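You operate a simulated robot arm through the tools that you are given. There is no shell and no other tool. Be economical: measure what you need, move in short steps, check, and stop when the job is done.

Carry out the task below with a simulated robot arm. There is one attempt and no reset: what you move stays moved.

TASK
Fetch the blue brush from the top of the tools table and stand it on top of the white block on the top of the tools table. Then fetch the mould plate marked "P3" from the top of the tools table and set it on the square steel tray.
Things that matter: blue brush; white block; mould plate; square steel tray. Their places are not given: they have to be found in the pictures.

It is judged by the outcome, as a careful person would: the job done as asked, and still so three seconds after it is handed in. It fails if anything else is knocked over, pushed out of place, dropped, spilled or broken.

THE ROBOT
A 6-joint arm with a two-finger parallel gripper, fixed in place. Base frame: the origin is at the foot of the arm, x ahead of it, y to its left, z up; the work surface is at about z = 0.8. Lengths are in m, angles in degrees, forces in N, time in s.
With the tool pointing down near the work surface it reaches from about 0.24 to 0.64 m from the base axis. Its first joint turns from -66.0 to 66.0 degrees. Payload 2.7 kg.
Tool frame: the origin (TCP) lies between the finger pads and is the grasp point; the fingertips stand 0.023 m ahead of it; z points along the fingers, y is the line along which they close. The gripper opens to 0.094 m. The fingers are 0.038 m wide and 0.01 m thick; the gripper's body (0.054 by 0.096 m) begins 0.039 m behind the TCP.
Orientation is that of the tool frame in the base frame, as a unit quaternion [x, y, z, w]. With the fingers straight down and closing along the base's y, the tool's x points along the base's -x, its y along +y and its z along -z.

THE INTERFACE
- The arm moves only by the tool servo_tool. Its argument "rows" is a list of rows, each an object of numbers (a shift or turn left out is 0, a gripper value left out holds the last): "x", "y", "z": the shift along the tool's x, y, z in m; "rx", "ry", "rz": the turn, a rotation vector about the tool's x, y, z in degrees. In form: [{"x": .., "y": .., "z": .., "rx": .., "ry": .., "rz": ..}, ...]. A call has 1 to 10 rows; each row shifts and turns the commanded pose from where the row before left it, along the tool's axes as they then stand. "fingers" is the closure, from 0 (fully open) to 1 (shut), set as the call begins (left out, the last holds). A row lasts 0.2 s, in which the tool goes at most 0.05 m and 8.6 degrees; a call with a longer step from one row to the next is refused whole, and so is a gripper value outside its range. A pose out of reach is approached as far as the arm can. The call stops where the force on the tool passes 40 N (or 10 N more than at its start, if that is more) or the arm is blocked; 0.2 s more then pass. The fingers move at their own pace (about 0.045 m/s each) and stop on an object; they squeeze with about 41 N. The grip force told is the motor's: it shows also when the fingers shut on nothing. Time passes only in rows, and 0.2 s behind the last, so rows that do not move let the fingers close. It gives the time, the measured TCP pose, the force on the tool (base axes), the opening and the grip force at its end, in the units of the frame above (readings bear some noise).
- Cameras (640 x 400 px; columns grow to the right, rows downward): "scene" is fixed at [0.052, -0.4377, 1.4105]; the picture's right is [0.86, -0.52, 0.00], its down [-0.32, -0.53, -0.78] and it looks along [0.41, 0.67, -0.62] (base axes); focal length 353 px, centre (320, 200). "wrist" rides on the gripper at [-0.039, 0, -0.044] in the tool frame; the picture's right is [0.00, -1.00, 0.00], its down [0.97, 0.00, -0.24] and it looks along [0.24, 0.00, 0.97] (tool axes); focal length 218 px, centre (320, 200).
- capture(camera): a new picture of that camera. No time passes.
- pixel_to_xyz(camera, pixels): there is no depth. For up to 12 entries [column, row, z] of the newest picture of that camera ("zoom" is the newest enlarged one), the place [x, y] in the base frame at which the ray of that pixel passes the height z, good to about 0.002 m, but the place of the scene camera against the robot may be out by one fixed shift of up to 0.025 m in any direction. No time passes.
- enlarge(camera, box): a new picture of the part [left, top, right, bottom] of that camera's present view, enlarged. No time passes.
- finish_job(): hands the job in; it is judged then, once.

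Work in short steps. Measure before you move; look again where a grasp or a placing could have gone wrong, and mend it. You have 80 turns and 38 pictures in all, the two below and enlarged ones among them. Open the gripper and draw the arm clear of the work before you hand the job in, unless the task says otherwise; then end with one line.

The tools are called after "Emit:" by a JSON object that holds its "fn" and its "kwargs". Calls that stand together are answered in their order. servo_tool: Moves the arm, as the interface text tells. Its arguments: {"type":"object","properties":{"rows":{"type":"array","items":{"type":"object","properties":{"x":{"type":"number"},"y":{"type":"number"},"z":{"type":"number"},"rx":{"type":"number"},"ry":{"type":"number"},"rz":{"type":"number"}}}},"fingers":{"type":"number"}},"required":["rows"]} The other tools are called the same way: capture (camera) takes a picture; pixel_to_xyz (camera, pixels) gives the place at which the rays of pixels pass given heights; enlarge (camera, box) takes an enlarged picture of a part of a camera's view; finish_job () hands the job in.

At the start:

```text
t: 0.0
eef_pos: [0.445, 0.0046, 1.0951]
orientation: [0.0, 1.0, 0.0, -0.001]
ft_force: [0.8, 1.1, 0.4]
grip_width: 0.094
grasp_force: 0.1
```

scene: 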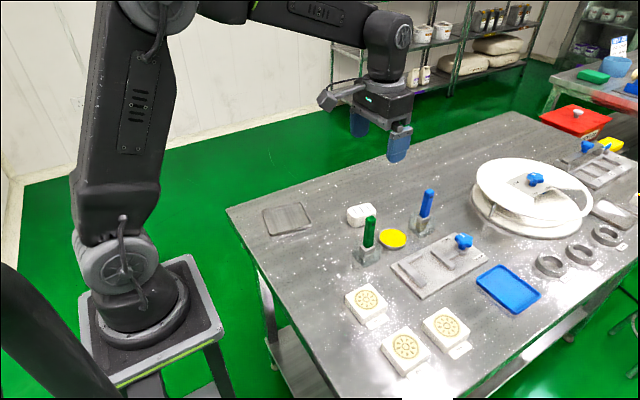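
wrist: 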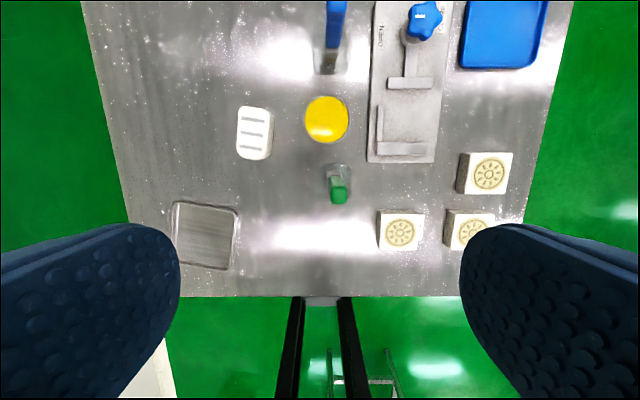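

I see the brushes (blue near scene (427,205), green near (369,235)), a white block near (360,214), three mould plates and a steel tray at (287,219). I enlarge to see the details.

Emit:
{"fn": "enlarge", "kwargs": {"camera": "scene", "box": [250, 170, 490, 320]}}

Emit:
{"fn": "enlarge", "kwargs": {"camera": "scene", "box": [330, 270, 490, 390]}}

Emit:
{"fn": "enlarge", "kwargs": {"camera": "wrist", "box": [160, 0, 560, 280]}}

```text
2.67 times, centred on (370, 245) of scene
```

zoom: 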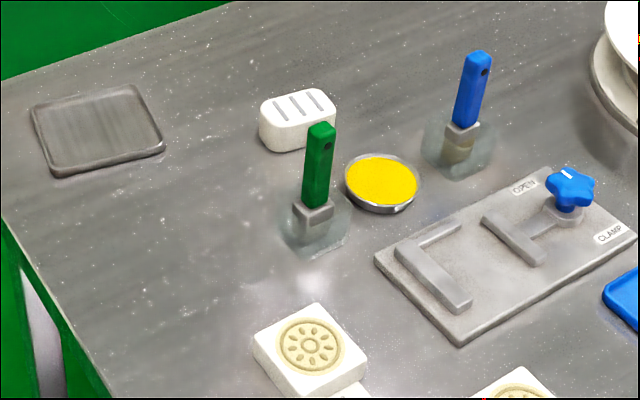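

```text
3.33 times, centred on (410, 330) of scene
```

zoom: 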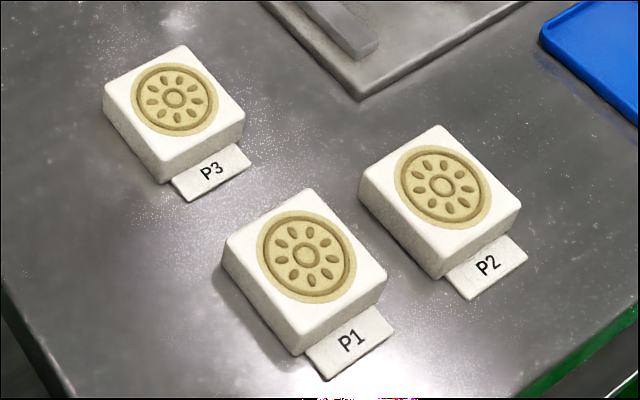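

```text
1.43 times, centred on (360, 140) of wrist
```

zoom: 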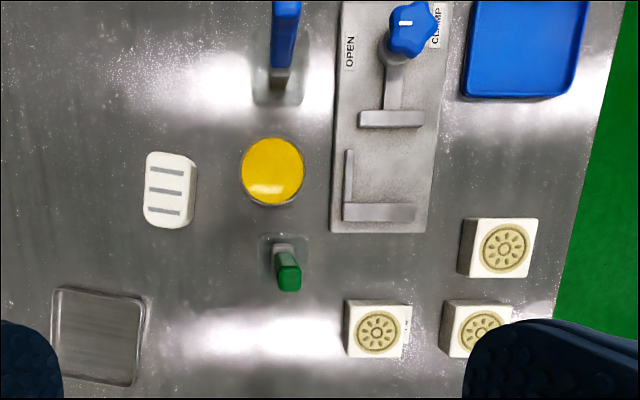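

Glassy material surrounds the brush feet; I look closer, and get first positions from the wrist camera.

Emit:
{"fn": "enlarge", "kwargs": {"camera": "scene", "box": [340, 180, 450, 270]}}

Emit:
{"fn": "pixel_to_xyz", "kwargs": {"camera": "wrist", "pixels": [[333, 72, 0.8], [338, 20, 0.88], [338, 170, 0.8], [338, 192, 0.9], [253, 133, 0.8], [253, 133, 0.83], [400, 233, 0.83], [205, 236, 0.805], [327, 119, 0.81], [238, 130, 0.83], [273, 130, 0.83]]}}

Emit:
{"fn": "pixel_to_xyz", "kwargs": {"camera": "scene", "pixels": [[421, 228, 0.8], [429, 191, 0.9], [366, 258, 0.8], [370, 217, 0.9], [361, 210, 0.83], [367, 302, 0.83], [287, 219, 0.805], [392, 238, 0.81], [427, 191, 0.88]]}}

```text
4.44 times, centred on (395, 225) of scene
```

zoom: 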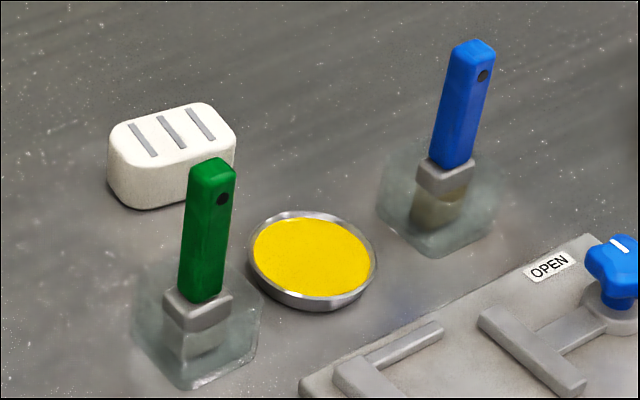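

```text
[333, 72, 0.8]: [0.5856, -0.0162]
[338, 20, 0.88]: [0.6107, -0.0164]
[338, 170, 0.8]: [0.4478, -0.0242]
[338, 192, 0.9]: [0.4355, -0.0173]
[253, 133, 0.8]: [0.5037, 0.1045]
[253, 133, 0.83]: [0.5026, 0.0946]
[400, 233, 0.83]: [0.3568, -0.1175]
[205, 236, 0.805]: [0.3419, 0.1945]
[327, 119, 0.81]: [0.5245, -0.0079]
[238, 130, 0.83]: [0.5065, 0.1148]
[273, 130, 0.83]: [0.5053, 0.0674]
```

```text
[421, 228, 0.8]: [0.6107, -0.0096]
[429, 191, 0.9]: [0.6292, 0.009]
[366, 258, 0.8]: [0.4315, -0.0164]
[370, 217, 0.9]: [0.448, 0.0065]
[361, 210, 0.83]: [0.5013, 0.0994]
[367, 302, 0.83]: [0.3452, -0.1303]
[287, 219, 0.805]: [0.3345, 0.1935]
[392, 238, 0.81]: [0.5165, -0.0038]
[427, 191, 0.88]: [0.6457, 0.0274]
```

The blue brush stands in a clear square cup around (0.60, -0.012). I move the wrist camera over it for a better measurement.

Emit:
{"fn": "servo_tool", "kwargs": {"rows": [{"x": -0.04, "y": -0.01}, {"x": -0.04, "y": -0.008}, {"x": -0.04}, {"x": -0.02}, {}]}}

Emit:
{"fn": "capture", "kwargs": {"camera": "wrist"}}

```text
t: 1.2
eef_pos: [0.5863, -0.0149, 1.0938]
orientation: [0.0, 1.0, 0.0, 0.0]
ft_force: [-0.5, -0.5, -0.4]
grip_width: 0.0941
grasp_force: 0.1
```

```text
31 pictures are left
```

wrist: 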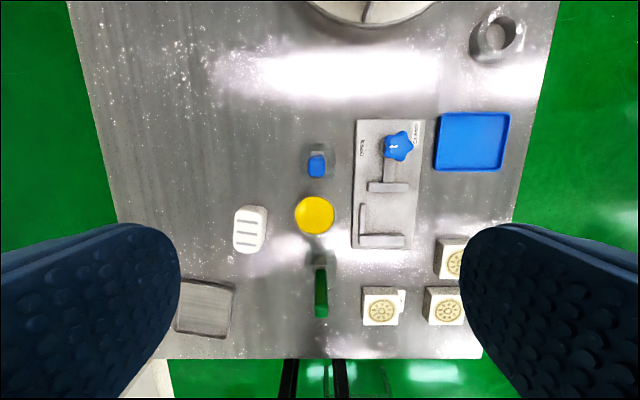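

The blue brush is seen nearly end-on at (316,165). I enlarge it.

Emit:
{"fn": "enlarge", "kwargs": {"camera": "wrist", "box": [276, 135, 356, 185]}}

Emit:
{"fn": "enlarge", "kwargs": {"camera": "wrist", "box": [210, 195, 290, 265]}}

```text
8.00 times, centred on (316, 160) of wrist
```

zoom: 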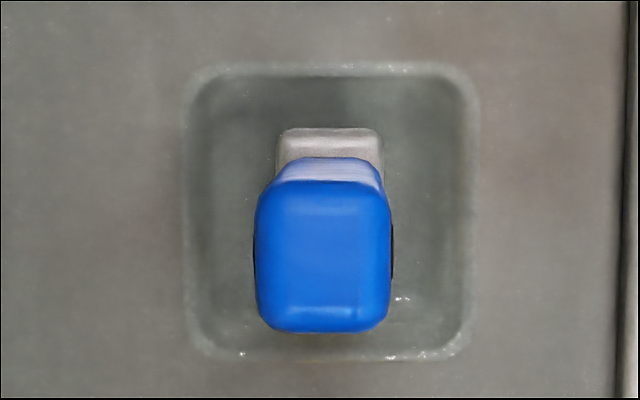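

```text
5.71 times, centred on (250, 230) of wrist
```

zoom: 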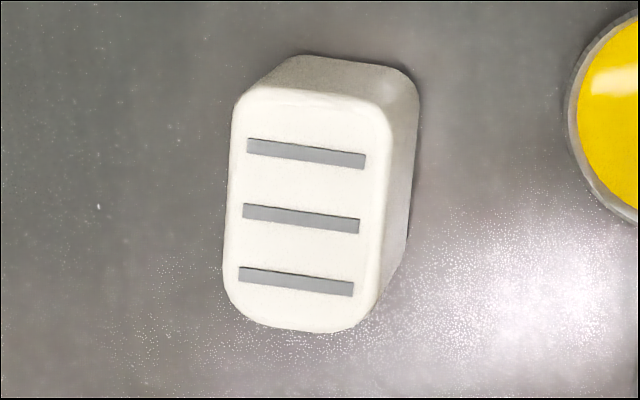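

Brush top centre ≈ (0.603, -0.0105), handle square to the base axes. I move above it, then check heights from a second view.

Emit:
{"fn": "servo_tool", "kwargs": {"rows": [{"x": -0.017, "y": 0.0045, "z": 0.03}, {"z": 0.03}, {"z": 0.03}, {}]}}

Emit:
{"fn": "capture", "kwargs": {"camera": "wrist"}}

Emit:
{"fn": "enlarge", "kwargs": {"camera": "scene", "box": [340, 110, 500, 260]}}

```text
t: 2.2
eef_pos: [0.603, -0.0106, 1.0047]
orientation: [0.0, 1.0, 0.0, 0.0]
ft_force: [-0.6, -0.3, 0.7]
grip_width: 0.0939
grasp_force: 0.1
```

```text
28 pictures are left
```

wrist: 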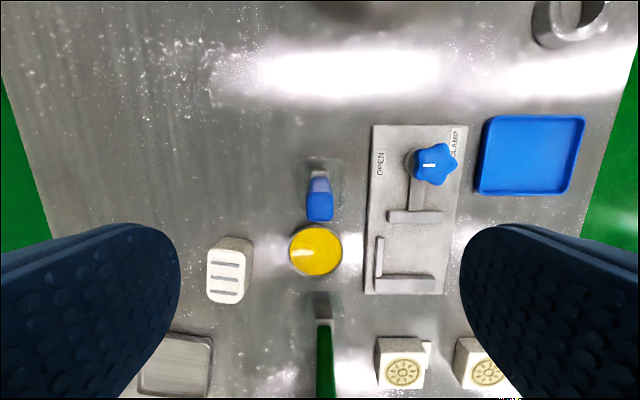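

```text
2.67 times, centred on (420, 185) of scene
```

zoom: 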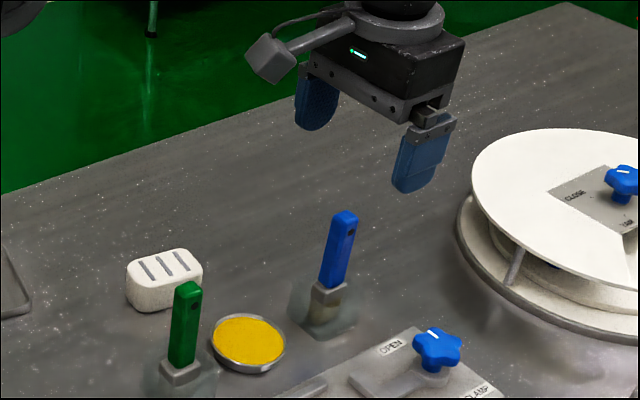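

Emit:
{"fn": "enlarge", "kwargs": {"camera": "wrist", "box": [272, 150, 368, 230]}}

```text
5.00 times, centred on (320, 190) of wrist
```

zoom: 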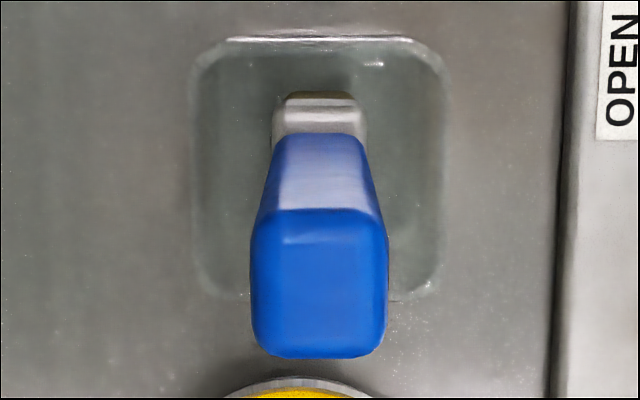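

Brush top is at z≈0.91, handle 18 mm wide, cup rim near 0.83; TCP is centred. I descend to z≈0.887, stepwise.

Emit:
{"fn": "servo_tool", "kwargs": {"rows": [{"z": 0.03}, {"z": 0.03}, {"z": 0.03}, {"z": 0.014}, {"z": 0.014}, {}]}}

Emit:
{"fn": "enlarge", "kwargs": {"camera": "scene", "box": [360, 130, 480, 260]}}

```text
t: 3.6
eef_pos: [0.6033, -0.0104, 0.8845]
orientation: [0.0, 1.0, 0.0, 0.0]
ft_force: [0.3, -0.5, 0.2]
grip_width: 0.0939
grasp_force: 0.1
```

```text
3.08 times, centred on (420, 195) of scene
```

zoom: 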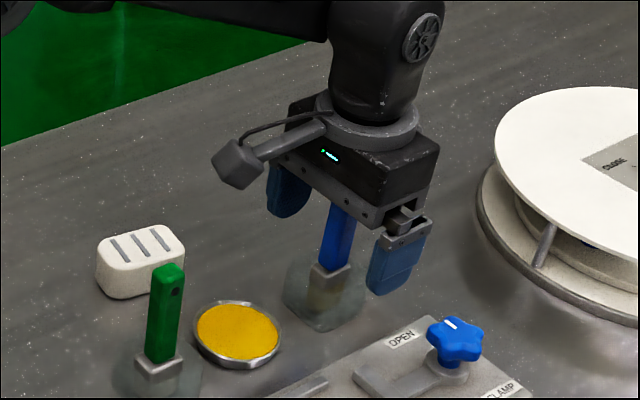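

The fingers straddle the handle above the cup; no contact. Closing.

Emit:
{"fn": "servo_tool", "kwargs": {"rows": [{}, {}, {}, {}, {}, {}], "fingers": 1}}

```text
t: 5.0
eef_pos: [0.6031, -0.0102, 0.8861]
orientation: [0.0, 1.0, -0.001, 0.0]
ft_force: [0.8, 0.5, 0.0]
grip_width: 0.0201
grasp_force: 41.1
```

Gripped at 20 mm width. I lift slowly straight up.

Emit:
{"fn": "servo_tool", "kwargs": {"rows": [{"z": -0.02}, {"z": -0.02}, {"z": -0.03}, {"z": -0.03}, {"z": -0.02}, {}]}}

Emit:
{"fn": "enlarge", "kwargs": {"camera": "scene", "box": [350, 100, 510, 260]}}

```text
t: 6.4
eef_pos: [0.6019, -0.0096, 1.0073]
orientation: [0.0, 1.0, 0.0, -0.001]
ft_force: [0.7, -0.5, -0.2]
grip_width: 0.0201
grasp_force: 41.1
```

```text
2.50 times, centred on (430, 180) of scene
```

zoom: 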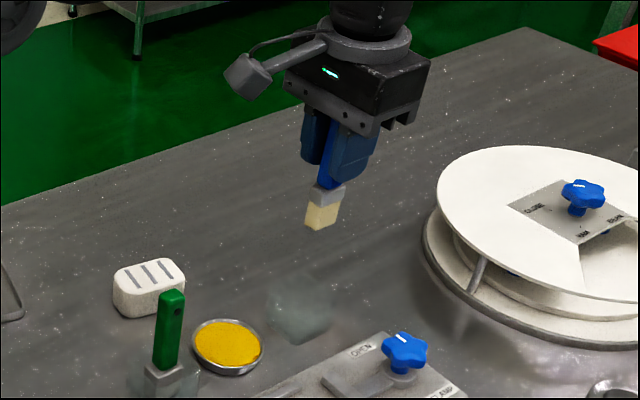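

The brush hangs free; its foot is ≈0.081 below TCP. The block top centre triangulates to ≈(0.501, 0.095, 0.832). I move above it.

Emit:
{"fn": "servo_tool", "kwargs": {"rows": [{"x": 0.025, "y": 0.026}, {"x": 0.025, "y": 0.026}, {"x": 0.025, "y": 0.026}, {"x": 0.026, "y": 0.0265}, {}]}}

Emit:
{"fn": "capture", "kwargs": {"camera": "wrist"}}

Emit:
{"fn": "enlarge", "kwargs": {"camera": "scene", "box": [300, 100, 460, 250]}}

```text
t: 7.6
eef_pos: [0.5012, 0.0955, 1.0045]
orientation: [0.0, 1.0, 0.001, 0.0]
ft_force: [0.2, -0.2, -0.7]
grip_width: 0.0206
grasp_force: 40.6
```

```text
23 pictures are left
```

wrist: 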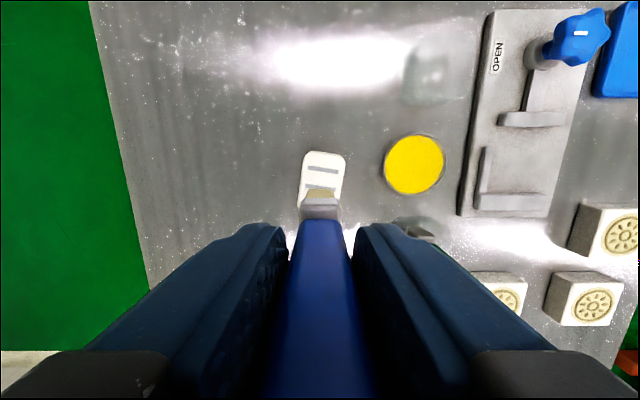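

```text
2.67 times, centred on (380, 175) of scene
```

zoom: 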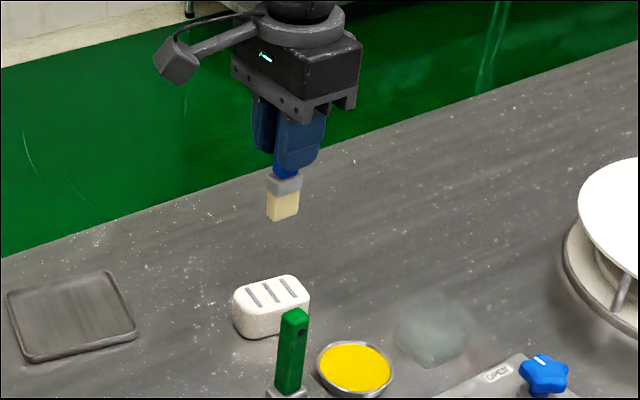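

The brush foot is aligned to within ~3 mm of the block's centre. I trim 2 mm and descend near contact.

Emit:
{"fn": "servo_tool", "kwargs": {"rows": [{"x": 0.002, "y": -0.001, "z": 0.02}, {"z": 0.025}, {"z": 0.02}, {"z": 0.012}, {"z": 0.004}, {}]}}

Emit:
{"fn": "enlarge", "kwargs": {"camera": "scene", "box": [320, 160, 400, 240]}}

```text
t: 9.0
eef_pos: [0.4993, 0.0942, 0.9245]
orientation: [0.0, 1.0, 0.0, 0.0]
ft_force: [0.0, -0.3, 0.3]
grip_width: 0.0203
grasp_force: 41.0
```

```text
5.00 times, centred on (360, 200) of scene
```

zoom: 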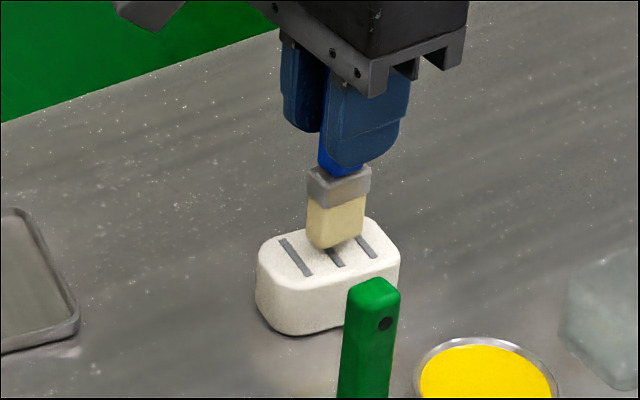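

The foot is about 1 cm above the block centre, no contact. I go down in small steps.

Emit:
{"fn": "servo_tool", "kwargs": {"rows": [{"x": -0.002, "z": 0.002}, {"z": 0.002}, {"z": 0.002}, {}]}}

Emit:
{"fn": "servo_tool", "kwargs": {"rows": [{"z": 0.002}, {"z": 0.001}, {}]}}

```text
t: 10.0
eef_pos: [0.5011, 0.0951, 0.9201]
orientation: [0.001, 1.0, 0.0, 0.0]
ft_force: [-0.4, 0.8, -0.3]
grip_width: 0.0204
grasp_force: 40.6
```

```text
t: 10.8
eef_pos: [0.5012, 0.0945, 0.9167]
orientation: [0.001, 1.0, 0.001, 0.001]
ft_force: [0.8, -0.5, 4.2]
grip_width: 0.0203
grasp_force: 41.0
```

A contact force of 4 N appears. I check the picture.

Emit:
{"fn": "servo_tool", "kwargs": {"rows": [{"z": 0.0007}, {}]}}

Emit:
{"fn": "enlarge", "kwargs": {"camera": "scene", "box": [320, 160, 400, 240]}}

```text
t: 11.4
eef_pos: [0.5015, 0.0957, 0.9164]
orientation: [0.0, 1.0, 0.001, 0.001]
ft_force: [-0.5, 0.8, 10.9]
grip_width: 0.0202
grasp_force: 41.1
```

```text
5.00 times, centred on (360, 200) of scene
```

zoom: 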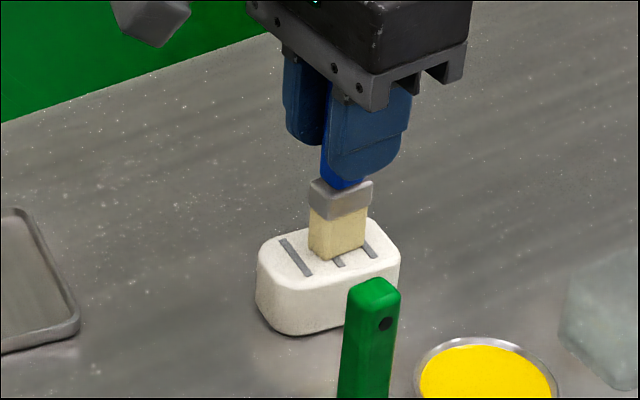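

The foot rests firmly and centrally on the block. I relax by 0.6 mm and open.

Emit:
{"fn": "servo_tool", "kwargs": {"rows": [{"z": -0.0007}, {}]}}

Emit:
{"fn": "servo_tool", "kwargs": {"rows": [{}, {}, {}, {}, {}], "fingers": 0.4}}

Emit:
{"fn": "servo_tool", "kwargs": {"rows": [{"z": -0.01}, {"z": -0.02}, {"z": -0.03}, {"z": -0.03}, {"z": -0.02}, {}]}}

Emit:
{"fn": "enlarge", "kwargs": {"camera": "scene", "box": [300, 110, 460, 260]}}

```text
t: 12.0
eef_pos: [0.5022, 0.0948, 0.918]
orientation: [0.0, 1.0, 0.0, 0.001]
ft_force: [1.6, 0.1, 6.7]
grip_width: 0.0202
grasp_force: 40.8
```

```text
t: 13.2
eef_pos: [0.5006, 0.0945, 0.9171]
orientation: [-0.001, 1.0, 0.0, 0.0]
ft_force: [0.2, 0.0, -0.1]
grip_width: 0.0565
grasp_force: 0.1
```

```text
t: 14.6
eef_pos: [0.5034, 0.095, 1.0267]
orientation: [0.0, 1.0, 0.0, 0.0]
ft_force: [0.4, 1.0, 0.6]
grip_width: 0.0565
grasp_force: 0.1
```

```text
2.67 times, centred on (380, 185) of scene
```

zoom: 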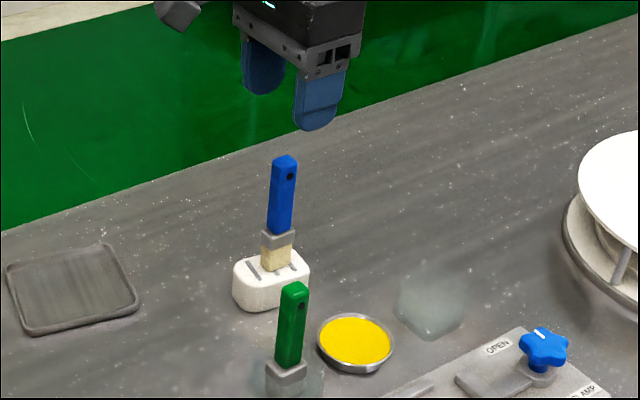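

The brush stands upright on the block. Next I move the wrist camera over the P3 plate (≈(0.353, -0.12)).

Emit:
{"fn": "servo_tool", "kwargs": {"rows": [{"x": 0.02, "y": -0.035, "z": -0.01}, {"x": 0.02, "y": -0.035, "z": -0.01}, {"x": 0.02, "y": -0.035, "z": -0.01}, {"x": 0.02, "y": -0.035}, {"x": 0.02, "y": -0.035}, {"x": 0.02, "y": -0.035}, {}], "fingers": 0}}

Emit:
{"fn": "capture", "kwargs": {"camera": "wrist"}}

```text
t: 16.2
eef_pos: [0.3825, -0.1158, 1.0566]
orientation: [0.0, 1.0, 0.0, -0.001]
ft_force: [-0.6, 0.4, 0.1]
grip_width: 0.094
grasp_force: 0.1
```

```text
18 pictures are left
```

wrist: 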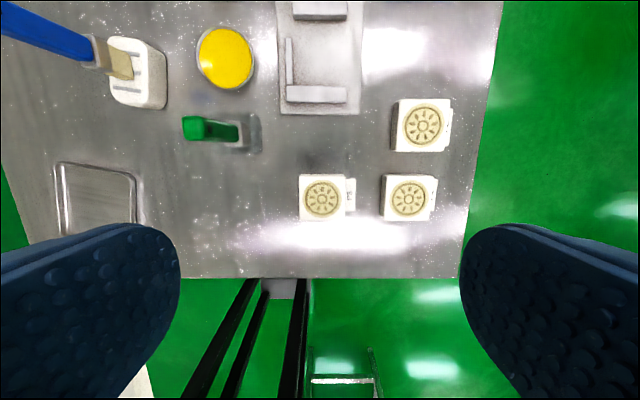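

Emit:
{"fn": "enlarge", "kwargs": {"camera": "wrist", "box": [284, 160, 364, 230]}}

Emit:
{"fn": "pixel_to_xyz", "kwargs": {"camera": "zoom", "pixels": [[120, 100, 0.83], [120, 100, 0.82]]}}

Emit:
{"fn": "enlarge", "kwargs": {"camera": "wrist", "box": [30, 140, 170, 250]}}

```text
5.71 times, centred on (324, 195) of wrist
```

zoom: 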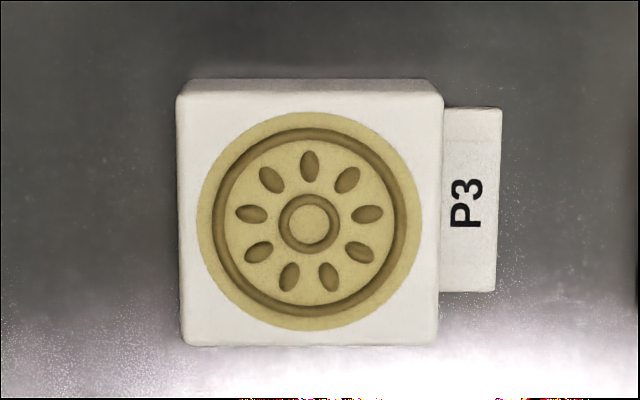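

```text
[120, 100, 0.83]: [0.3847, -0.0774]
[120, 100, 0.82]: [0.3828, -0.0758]
```

```text
3.64 times, centred on (100, 195) of wrist
```

zoom: 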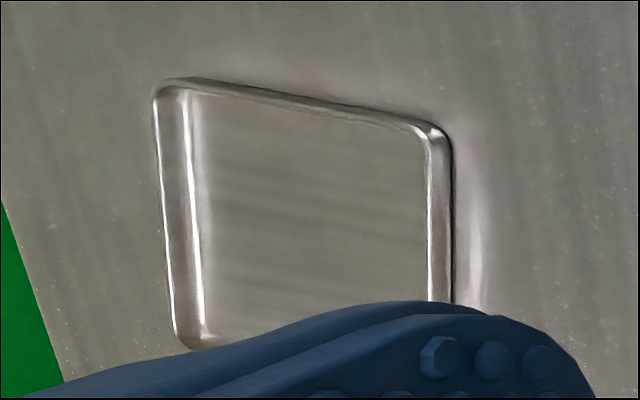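

P3 confirmed, centre ≈(0.356, -0.119), ~58 mm wide with the tag on its -y side. I move directly above, part way down, and look again.

Emit:
{"fn": "servo_tool", "kwargs": {"rows": [{"x": 0.027, "y": -0.003, "z": 0.03}, {"z": 0.04}, {"z": 0.04}, {"z": 0.03}, {}]}}

Emit:
{"fn": "capture", "kwargs": {"camera": "wrist"}}

Emit:
{"fn": "enlarge", "kwargs": {"camera": "scene", "box": [310, 220, 450, 360]}}

```text
t: 17.4
eef_pos: [0.3546, -0.1196, 0.9158]
orientation: [0.0, 1.0, -0.001, 0.0]
ft_force: [0.6, 0.0, -0.4]
grip_width: 0.0939
grasp_force: 0.1
```

```text
15 pictures are left
```

wrist: 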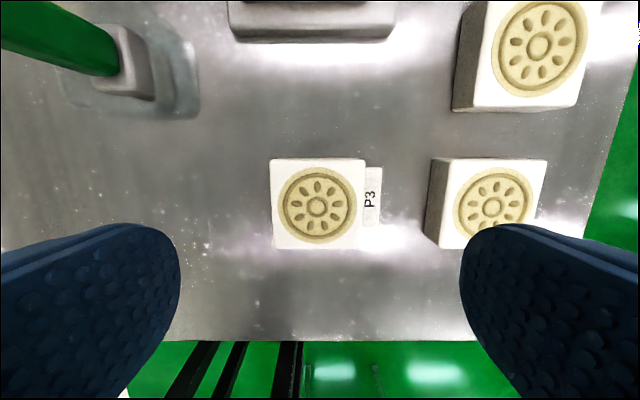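

```text
2.86 times, centred on (380, 290) of scene
```

zoom: 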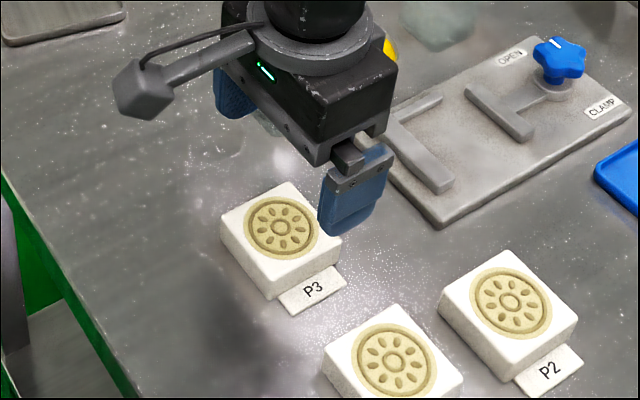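

P3 top is at z≈0.828, centre (0.357, -0.119); the neighbour P1 begins at y≈-0.195, so the open finger (to -0.176) clears it. I descend to TCP z≈0.836.

Emit:
{"fn": "servo_tool", "kwargs": {"rows": [{"x": -0.002, "y": 0.0008, "z": 0.03}, {"z": 0.03}, {"z": 0.015}, {"z": 0.005}, {}]}}

Emit:
{"fn": "enlarge", "kwargs": {"camera": "scene", "box": [310, 240, 430, 350]}}

```text
t: 18.6
eef_pos: [0.3571, -0.1181, 0.836]
orientation: [0.001, 1.0, 0.001, 0.0]
ft_force: [-0.4, -0.6, 1.0]
grip_width: 0.094
grasp_force: 0.1
```

```text
3.64 times, centred on (370, 295) of scene
```

zoom: 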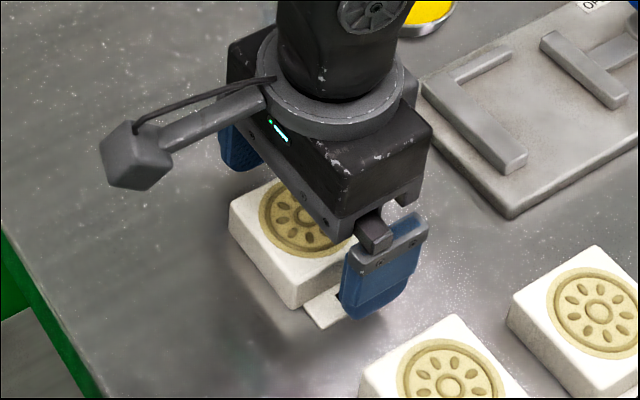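

Fingers straddle the plate, above the tag. Closing.

Emit:
{"fn": "servo_tool", "kwargs": {"rows": [{}, {}, {}, {}, {}], "fingers": 1}}

Emit:
{"fn": "servo_tool", "kwargs": {"rows": [{"z": -0.01}, {"z": -0.02}, {"z": -0.03}, {"z": -0.04}, {}]}}

Emit:
{"fn": "enlarge", "kwargs": {"camera": "scene", "box": [280, 190, 440, 350]}}

```text
t: 19.8
eef_pos: [0.3572, -0.1173, 0.8356]
orientation: [0.0, 1.0, 0.001, 0.0]
ft_force: [-0.5, -0.1, 0.4]
grip_width: 0.0591
grasp_force: 41.2
```

```text
t: 21.0
eef_pos: [0.3541, -0.1171, 0.9359]
orientation: [0.0, 1.0, 0.0, 0.0]
ft_force: [-0.9, -1.1, -0.2]
grip_width: 0.0
grasp_force: 41.0
```

```text
2.50 times, centred on (360, 270) of scene
```

zoom: 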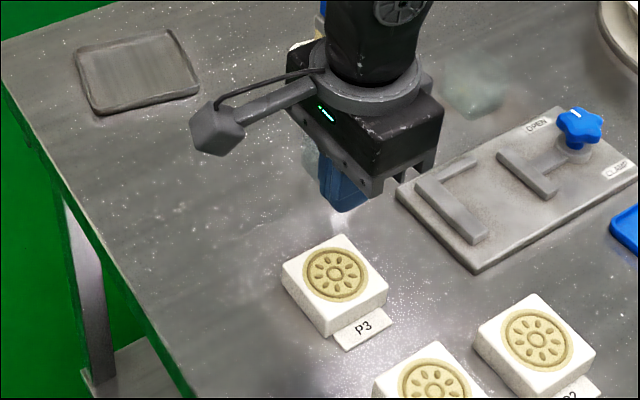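

The plate slipped: it stayed on the table, upright, and the grip was too shallow. I reopen and look at it again.

Emit:
{"fn": "servo_tool", "kwargs": {"rows": [{"z": -0.01}, {}, {}, {}, {}, {}], "fingers": 0}}

Emit:
{"fn": "enlarge", "kwargs": {"camera": "wrist", "box": [250, 130, 450, 260]}}

Emit:
{"fn": "enlarge", "kwargs": {"camera": "scene", "box": [335, 275, 405, 335]}}

```text
t: 22.4
eef_pos: [0.3564, -0.1184, 0.9467]
orientation: [0.0, 1.0, -0.001, 0.0]
ft_force: [-0.4, 0.5, 0.4]
grip_width: 0.0942
grasp_force: 0.0
```

```text
3.08 times, centred on (350, 195) of wrist
```

zoom: 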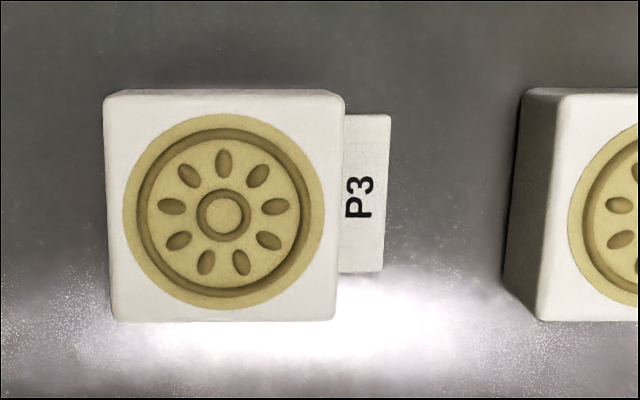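

```text
6.67 times, centred on (370, 305) of scene
```

zoom: 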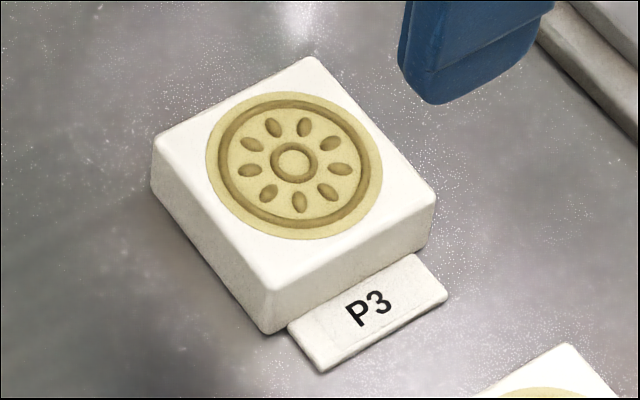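

The plate is only ~20 mm high (top ≈0.82), its tag ~2 mm thick; position unchanged. I descend lower, to TCP z≈0.827 (tips 0.804), carefully.

Emit:
{"fn": "servo_tool", "kwargs": {"rows": [{"y": 0.001, "z": 0.04}, {"z": 0.04}, {"z": 0.025}, {"z": 0.008}, {"z": 0.004}, {}]}}

Emit:
{"fn": "servo_tool", "kwargs": {"rows": [{"z": 0.0015}, {}]}}

```text
t: 23.8
eef_pos: [0.3568, -0.1194, 0.8288]
orientation: [0.0, 1.0, 0.0, 0.0]
ft_force: [-0.7, 0.3, -0.1]
grip_width: 0.0942
grasp_force: 0.0
```

```text
t: 24.4
eef_pos: [0.3567, -0.1183, 0.8277]
orientation: [0.0, 1.0, 0.0, 0.0]
ft_force: [-0.2, -0.1, -0.6]
grip_width: 0.094
grasp_force: 0.0
```

No contact with table or tag. Closing and lifting only a little, then checking the width.

Emit:
{"fn": "servo_tool", "kwargs": {"rows": [{}, {}, {}, {}, {}], "fingers": 1}}

Emit:
{"fn": "servo_tool", "kwargs": {"rows": [{"z": -0.005}, {"z": -0.005}, {"z": -0.01}, {}]}}

```text
t: 25.6
eef_pos: [0.3557, -0.1197, 0.8292]
orientation: [0.001, 1.0, 0.001, 0.0]
ft_force: [0.0, 1.1, 1.9]
grip_width: 0.0593
grasp_force: 41.6
```

```text
t: 26.6
eef_pos: [0.357, -0.1173, 0.8485]
orientation: [0.0, 1.0, 0.0, 0.001]
ft_force: [-1.2, -0.2, -1.9]
grip_width: 0.0594
grasp_force: 40.1
```

The grip holds (59 mm). I lift high and check.

Emit:
{"fn": "servo_tool", "kwargs": {"rows": [{"z": -0.02}, {"z": -0.03}, {"z": -0.03}, {"z": -0.03}, {"z": -0.03}, {"z": -0.02}, {}]}}

Emit:
{"fn": "capture", "kwargs": {"camera": "scene"}}

```text
t: 28.2
eef_pos: [0.3562, -0.1158, 1.0084]
orientation: [0.0, 1.0, -0.001, 0.0]
ft_force: [-0.4, 0.2, -0.9]
grip_width: 0.059
grasp_force: 40.9
```

```text
9 pictures are left
```

scene: 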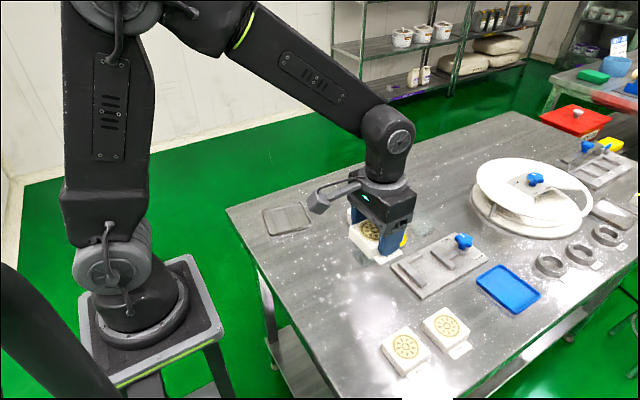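

P3 is held level. I move toward the tray, stopping short so the wrist camera can measure it.

Emit:
{"fn": "servo_tool", "kwargs": {"rows": [{"x": 0.006, "y": 0.031}, {"x": 0.006, "y": 0.031}, {"x": 0.006, "y": 0.031}, {"x": 0.006, "y": 0.031}, {"x": 0.006, "y": 0.031}, {"x": 0.006, "y": 0.031}, {}]}}

Emit:
{"fn": "capture", "kwargs": {"camera": "wrist"}}

```text
t: 29.8
eef_pos: [0.3201, 0.0696, 1.0073]
orientation: [-0.001, 1.0, 0.0, 0.0]
ft_force: [0.2, 0.4, -0.4]
grip_width: 0.0594
grasp_force: 40.7
```

```text
8 pictures are left
```

wrist: 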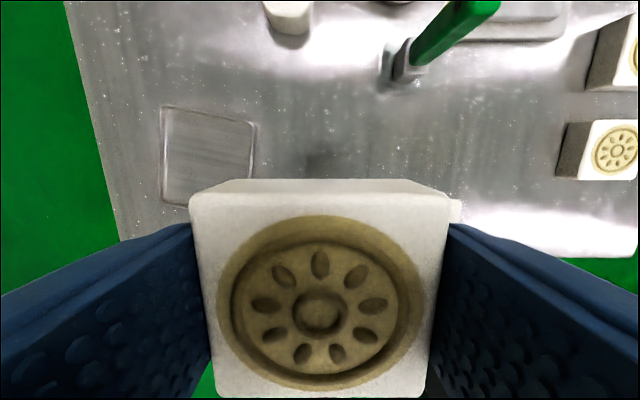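

Emit:
{"fn": "enlarge", "kwargs": {"camera": "wrist", "box": [140, 90, 280, 220]}}

Emit:
{"fn": "pixel_to_xyz", "kwargs": {"camera": "wrist", "pixels": [[162, 106, 0.808], [257, 122, 0.808], [162, 203, 0.808], [253, 180, 0.808]]}}

```text
3.08 times, centred on (210, 155) of wrist
```

zoom: 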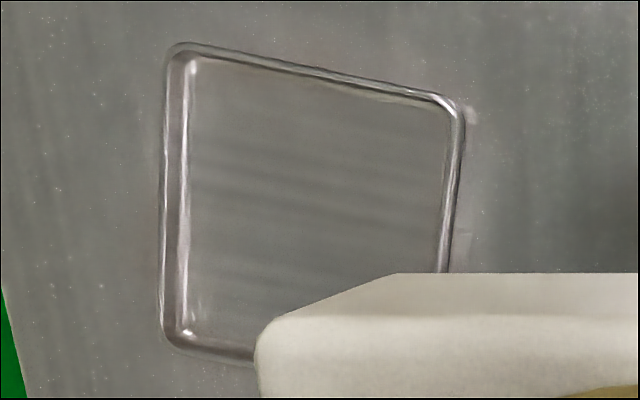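

```text
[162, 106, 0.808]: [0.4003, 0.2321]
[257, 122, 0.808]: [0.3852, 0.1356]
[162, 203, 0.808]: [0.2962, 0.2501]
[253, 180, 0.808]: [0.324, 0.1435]
```

Tray: ~0.104 m square, centre ≈(0.340, 0.194), turned about 11° clockwise. I move over it and turn to match (rz +11).

Emit:
{"fn": "servo_tool", "kwargs": {"rows": [{"x": -0.005, "y": 0.032}, {"x": -0.005, "y": 0.032}, {"x": -0.005, "y": 0.032}, {"x": -0.0053, "y": 0.0308}, {"rz": 5.5}, {"rz": 5.5}, {}, {}]}}

Emit:
{"fn": "capture", "kwargs": {"camera": "wrist"}}

Emit:
{"fn": "enlarge", "kwargs": {"camera": "scene", "box": [230, 130, 360, 260]}}

```text
t: 31.6
eef_pos: [0.3395, 0.1953, 1.0071]
orientation: [0.095, 0.995, 0.0, 0.0]
ft_force: [0.2, -0.5, -0.1]
grip_width: 0.0594
grasp_force: 41.1
```

```text
6 pictures are left
```

wrist: 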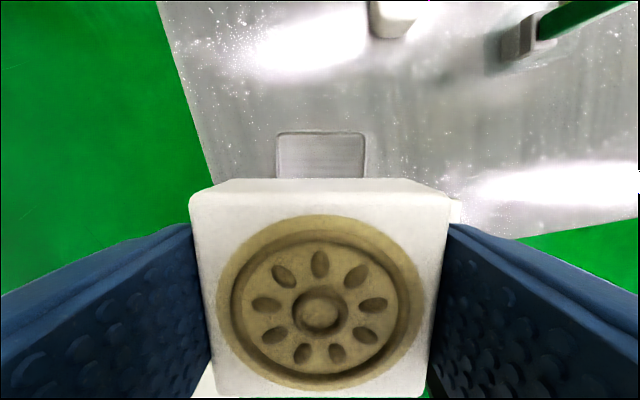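

```text
3.08 times, centred on (295, 195) of scene
```

zoom: 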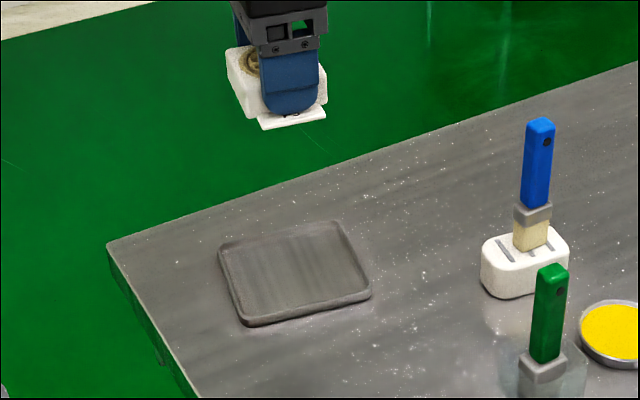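

The plate is aligned with the tray (far edge centred at column 321). A 1–2 mm trim, then I descend to about 13 mm above the floor.

Emit:
{"fn": "servo_tool", "kwargs": {"rows": [{"x": -0.002, "y": 0.001, "z": 0.03}, {"z": 0.04}, {"z": 0.04}, {"z": 0.03}, {"z": 0.02}, {}]}}

Emit:
{"fn": "enlarge", "kwargs": {"camera": "scene", "box": [240, 170, 340, 260]}}

```text
t: 33.0
eef_pos: [0.3417, 0.1969, 0.8473]
orientation: [0.096, 0.995, 0.0, -0.001]
ft_force: [0.4, 0.4, -2.1]
grip_width: 0.0592
grasp_force: 40.5
```

```text
4.44 times, centred on (290, 215) of scene
```

zoom: 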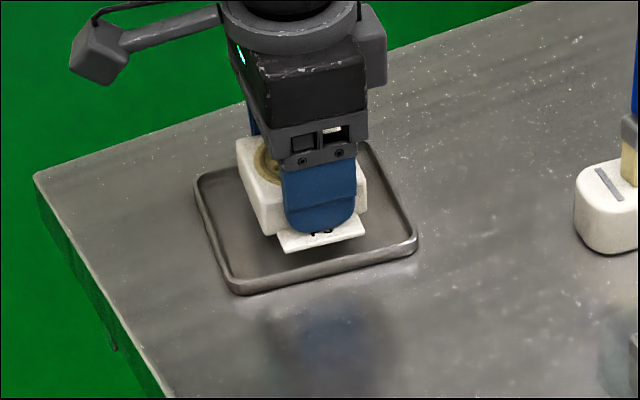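

The plate is centred inside the rim with tag to spare. I lower in small steps, watching the force.

Emit:
{"fn": "servo_tool", "kwargs": {"rows": [{"z": 0.004}, {"z": 0.004}, {"z": 0.003}, {}]}}

Emit:
{"fn": "servo_tool", "kwargs": {"rows": [{"z": 0.0015}, {}]}}

Emit:
{"fn": "servo_tool", "kwargs": {"rows": [{"z": 0.0015}, {}]}}

```text
t: 34.0
eef_pos: [0.3425, 0.1967, 0.8367]
orientation: [0.096, 0.995, -0.001, 0.0]
ft_force: [-0.1, -0.2, -1.6]
grip_width: 0.0592
grasp_force: 40.9
```

```text
t: 34.6
eef_pos: [0.3423, 0.1974, 0.8349]
orientation: [0.097, 0.995, 0.0, 0.0]
ft_force: [-0.6, 0.4, -1.9]
grip_width: 0.0593
grasp_force: 41.2
```

```text
t: 35.2
eef_pos: [0.342, 0.1951, 0.8337]
orientation: [0.096, 0.995, 0.0, 0.0]
ft_force: [0.2, -0.1, -1.0]
grip_width: 0.0593
grasp_force: 40.4
```

Emit:
{"fn": "servo_tool", "kwargs": {"rows": [{"z": 0.001}, {}]}}

Emit:
{"fn": "servo_tool", "kwargs": {"rows": [{"z": 0.001}, {}]}}

```text
t: 35.8
eef_pos: [0.3415, 0.1964, 0.8313]
orientation: [0.096, 0.995, 0.0, -0.001]
ft_force: [-0.1, -1.1, -1.1]
grip_width: 0.0593
grasp_force: 41.5
```

```text
t: 36.4
eef_pos: [0.3434, 0.1969, 0.8322]
orientation: [0.096, 0.995, 0.0, 0.0]
ft_force: [-0.7, 0.1, -1.5]
grip_width: 0.0595
grasp_force: 41.1
```

No contact yet (force still shows only the plate's weight). I continue by 1 mm.

Emit:
{"fn": "servo_tool", "kwargs": {"rows": [{"z": 0.001}, {}]}}

Emit:
{"fn": "servo_tool", "kwargs": {"rows": [{"z": 0.0007}, {}]}}

```text
t: 37.0
eef_pos: [0.3431, 0.1958, 0.8312]
orientation: [0.096, 0.995, 0.0, 0.001]
ft_force: [-5.6, -2.1, 28.1]
grip_width: 0.0595
grasp_force: 40.4
```

```text
t: 37.6
eef_pos: [0.3434, 0.1967, 0.8315]
orientation: [0.096, 0.995, 0.001, 0.001]
ft_force: [-8.6, -0.8, 37.7]
grip_width: 0.0594
grasp_force: 41.3
```

Firm contact (28–38 N). I back off about 1.3 mm and check.

Emit:
{"fn": "servo_tool", "kwargs": {"rows": [{"z": -0.0013}, {}]}}

Emit:
{"fn": "enlarge", "kwargs": {"camera": "scene", "box": [250, 180, 330, 245]}}

```text
t: 38.2
eef_pos: [0.3439, 0.1962, 0.8309]
orientation: [0.096, 0.995, 0.001, 0.001]
ft_force: [-3.3, 0.1, 21.4]
grip_width: 0.0596
grasp_force: 40.8
```

```text
6.15 times, centred on (290, 212) of scene
```

zoom: 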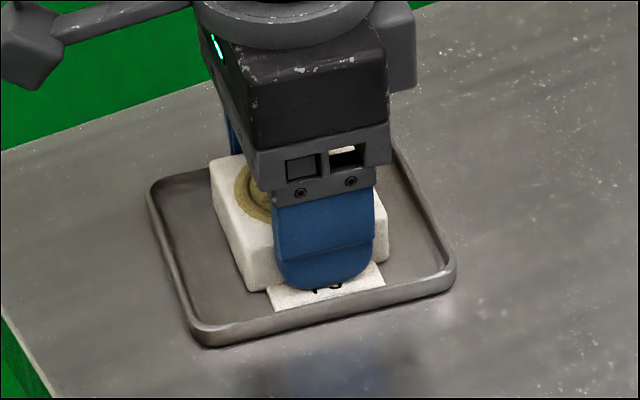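

The plate sits inside the tray on its floor. I relax a bit more, open slightly (to ~66 mm), then lift.

Emit:
{"fn": "servo_tool", "kwargs": {"rows": [{"z": -0.001}, {}]}}

Emit:
{"fn": "servo_tool", "kwargs": {"rows": [{}, {}, {}], "fingers": 0.3}}

Emit:
{"fn": "servo_tool", "kwargs": {"rows": [{"z": -0.01}, {"z": -0.015}, {"z": -0.02}, {"z": -0.03}, {"z": -0.03}, {"z": -0.03}, {}]}}

Emit:
{"fn": "capture", "kwargs": {"camera": "scene"}}

```text
t: 38.8
eef_pos: [0.342, 0.1969, 0.8321]
orientation: [0.095, 0.995, -0.001, 0.0]
ft_force: [1.6, 1.6, 3.6]
grip_width: 0.0595
grasp_force: 41.2
```

```text
t: 39.6
eef_pos: [0.3429, 0.1965, 0.8325]
orientation: [0.096, 0.995, 0.0, 0.0]
ft_force: [0.6, 0.6, -0.2]
grip_width: 0.0656
grasp_force: 0.0
```

```text
t: 41.2
eef_pos: [0.343, 0.196, 0.9677]
orientation: [0.096, 0.995, -0.001, -0.001]
ft_force: [0.2, -0.4, -0.1]
grip_width: 0.0656
grasp_force: 0.0
```

```text
2 pictures are left
```

scene: 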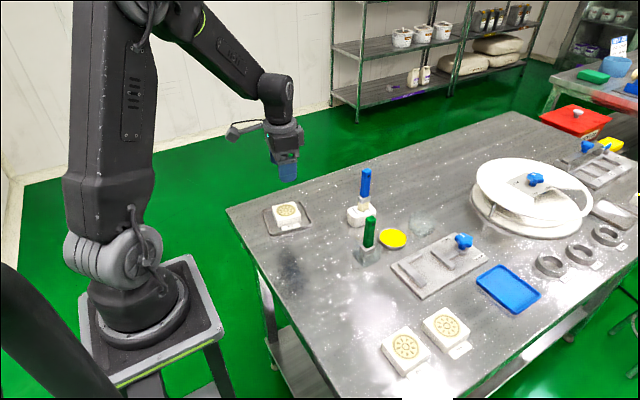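

Both items are in place. I draw the arm up clear, open the gripper, and take one last look.

Emit:
{"fn": "servo_tool", "kwargs": {"rows": [{"z": -0.03}, {"z": -0.03}, {"z": -0.03}, {"z": -0.02}, {}, {}], "fingers": 0}}

Emit:
{"fn": "enlarge", "kwargs": {"camera": "scene", "box": [240, 150, 440, 290]}}

```text
t: 42.6
eef_pos: [0.3409, 0.1967, 1.078]
orientation: [0.095, 0.995, 0.0, 0.0]
ft_force: [-0.3, -0.1, -1.1]
grip_width: 0.094
grasp_force: 0.1
```

```text
2.86 times, centred on (340, 220) of scene
```

zoom: 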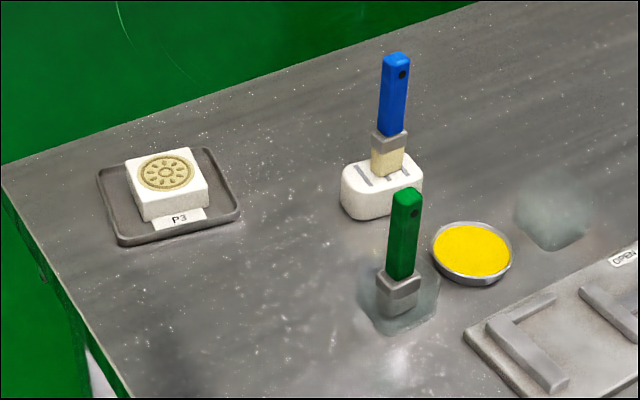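

The brush stands upright on the block, P3 lies flat in the tray, and nothing else has moved. I hand the job in.

Emit:
{"fn": "finish_job", "kwargs": {}}

```text
The job is handed in.
```

The blue brush is standing on the white block and mould plate P3 is lying flat in the square steel tray. P3 slipped from the fingers on the first lift without moving, and a lower grip held it.
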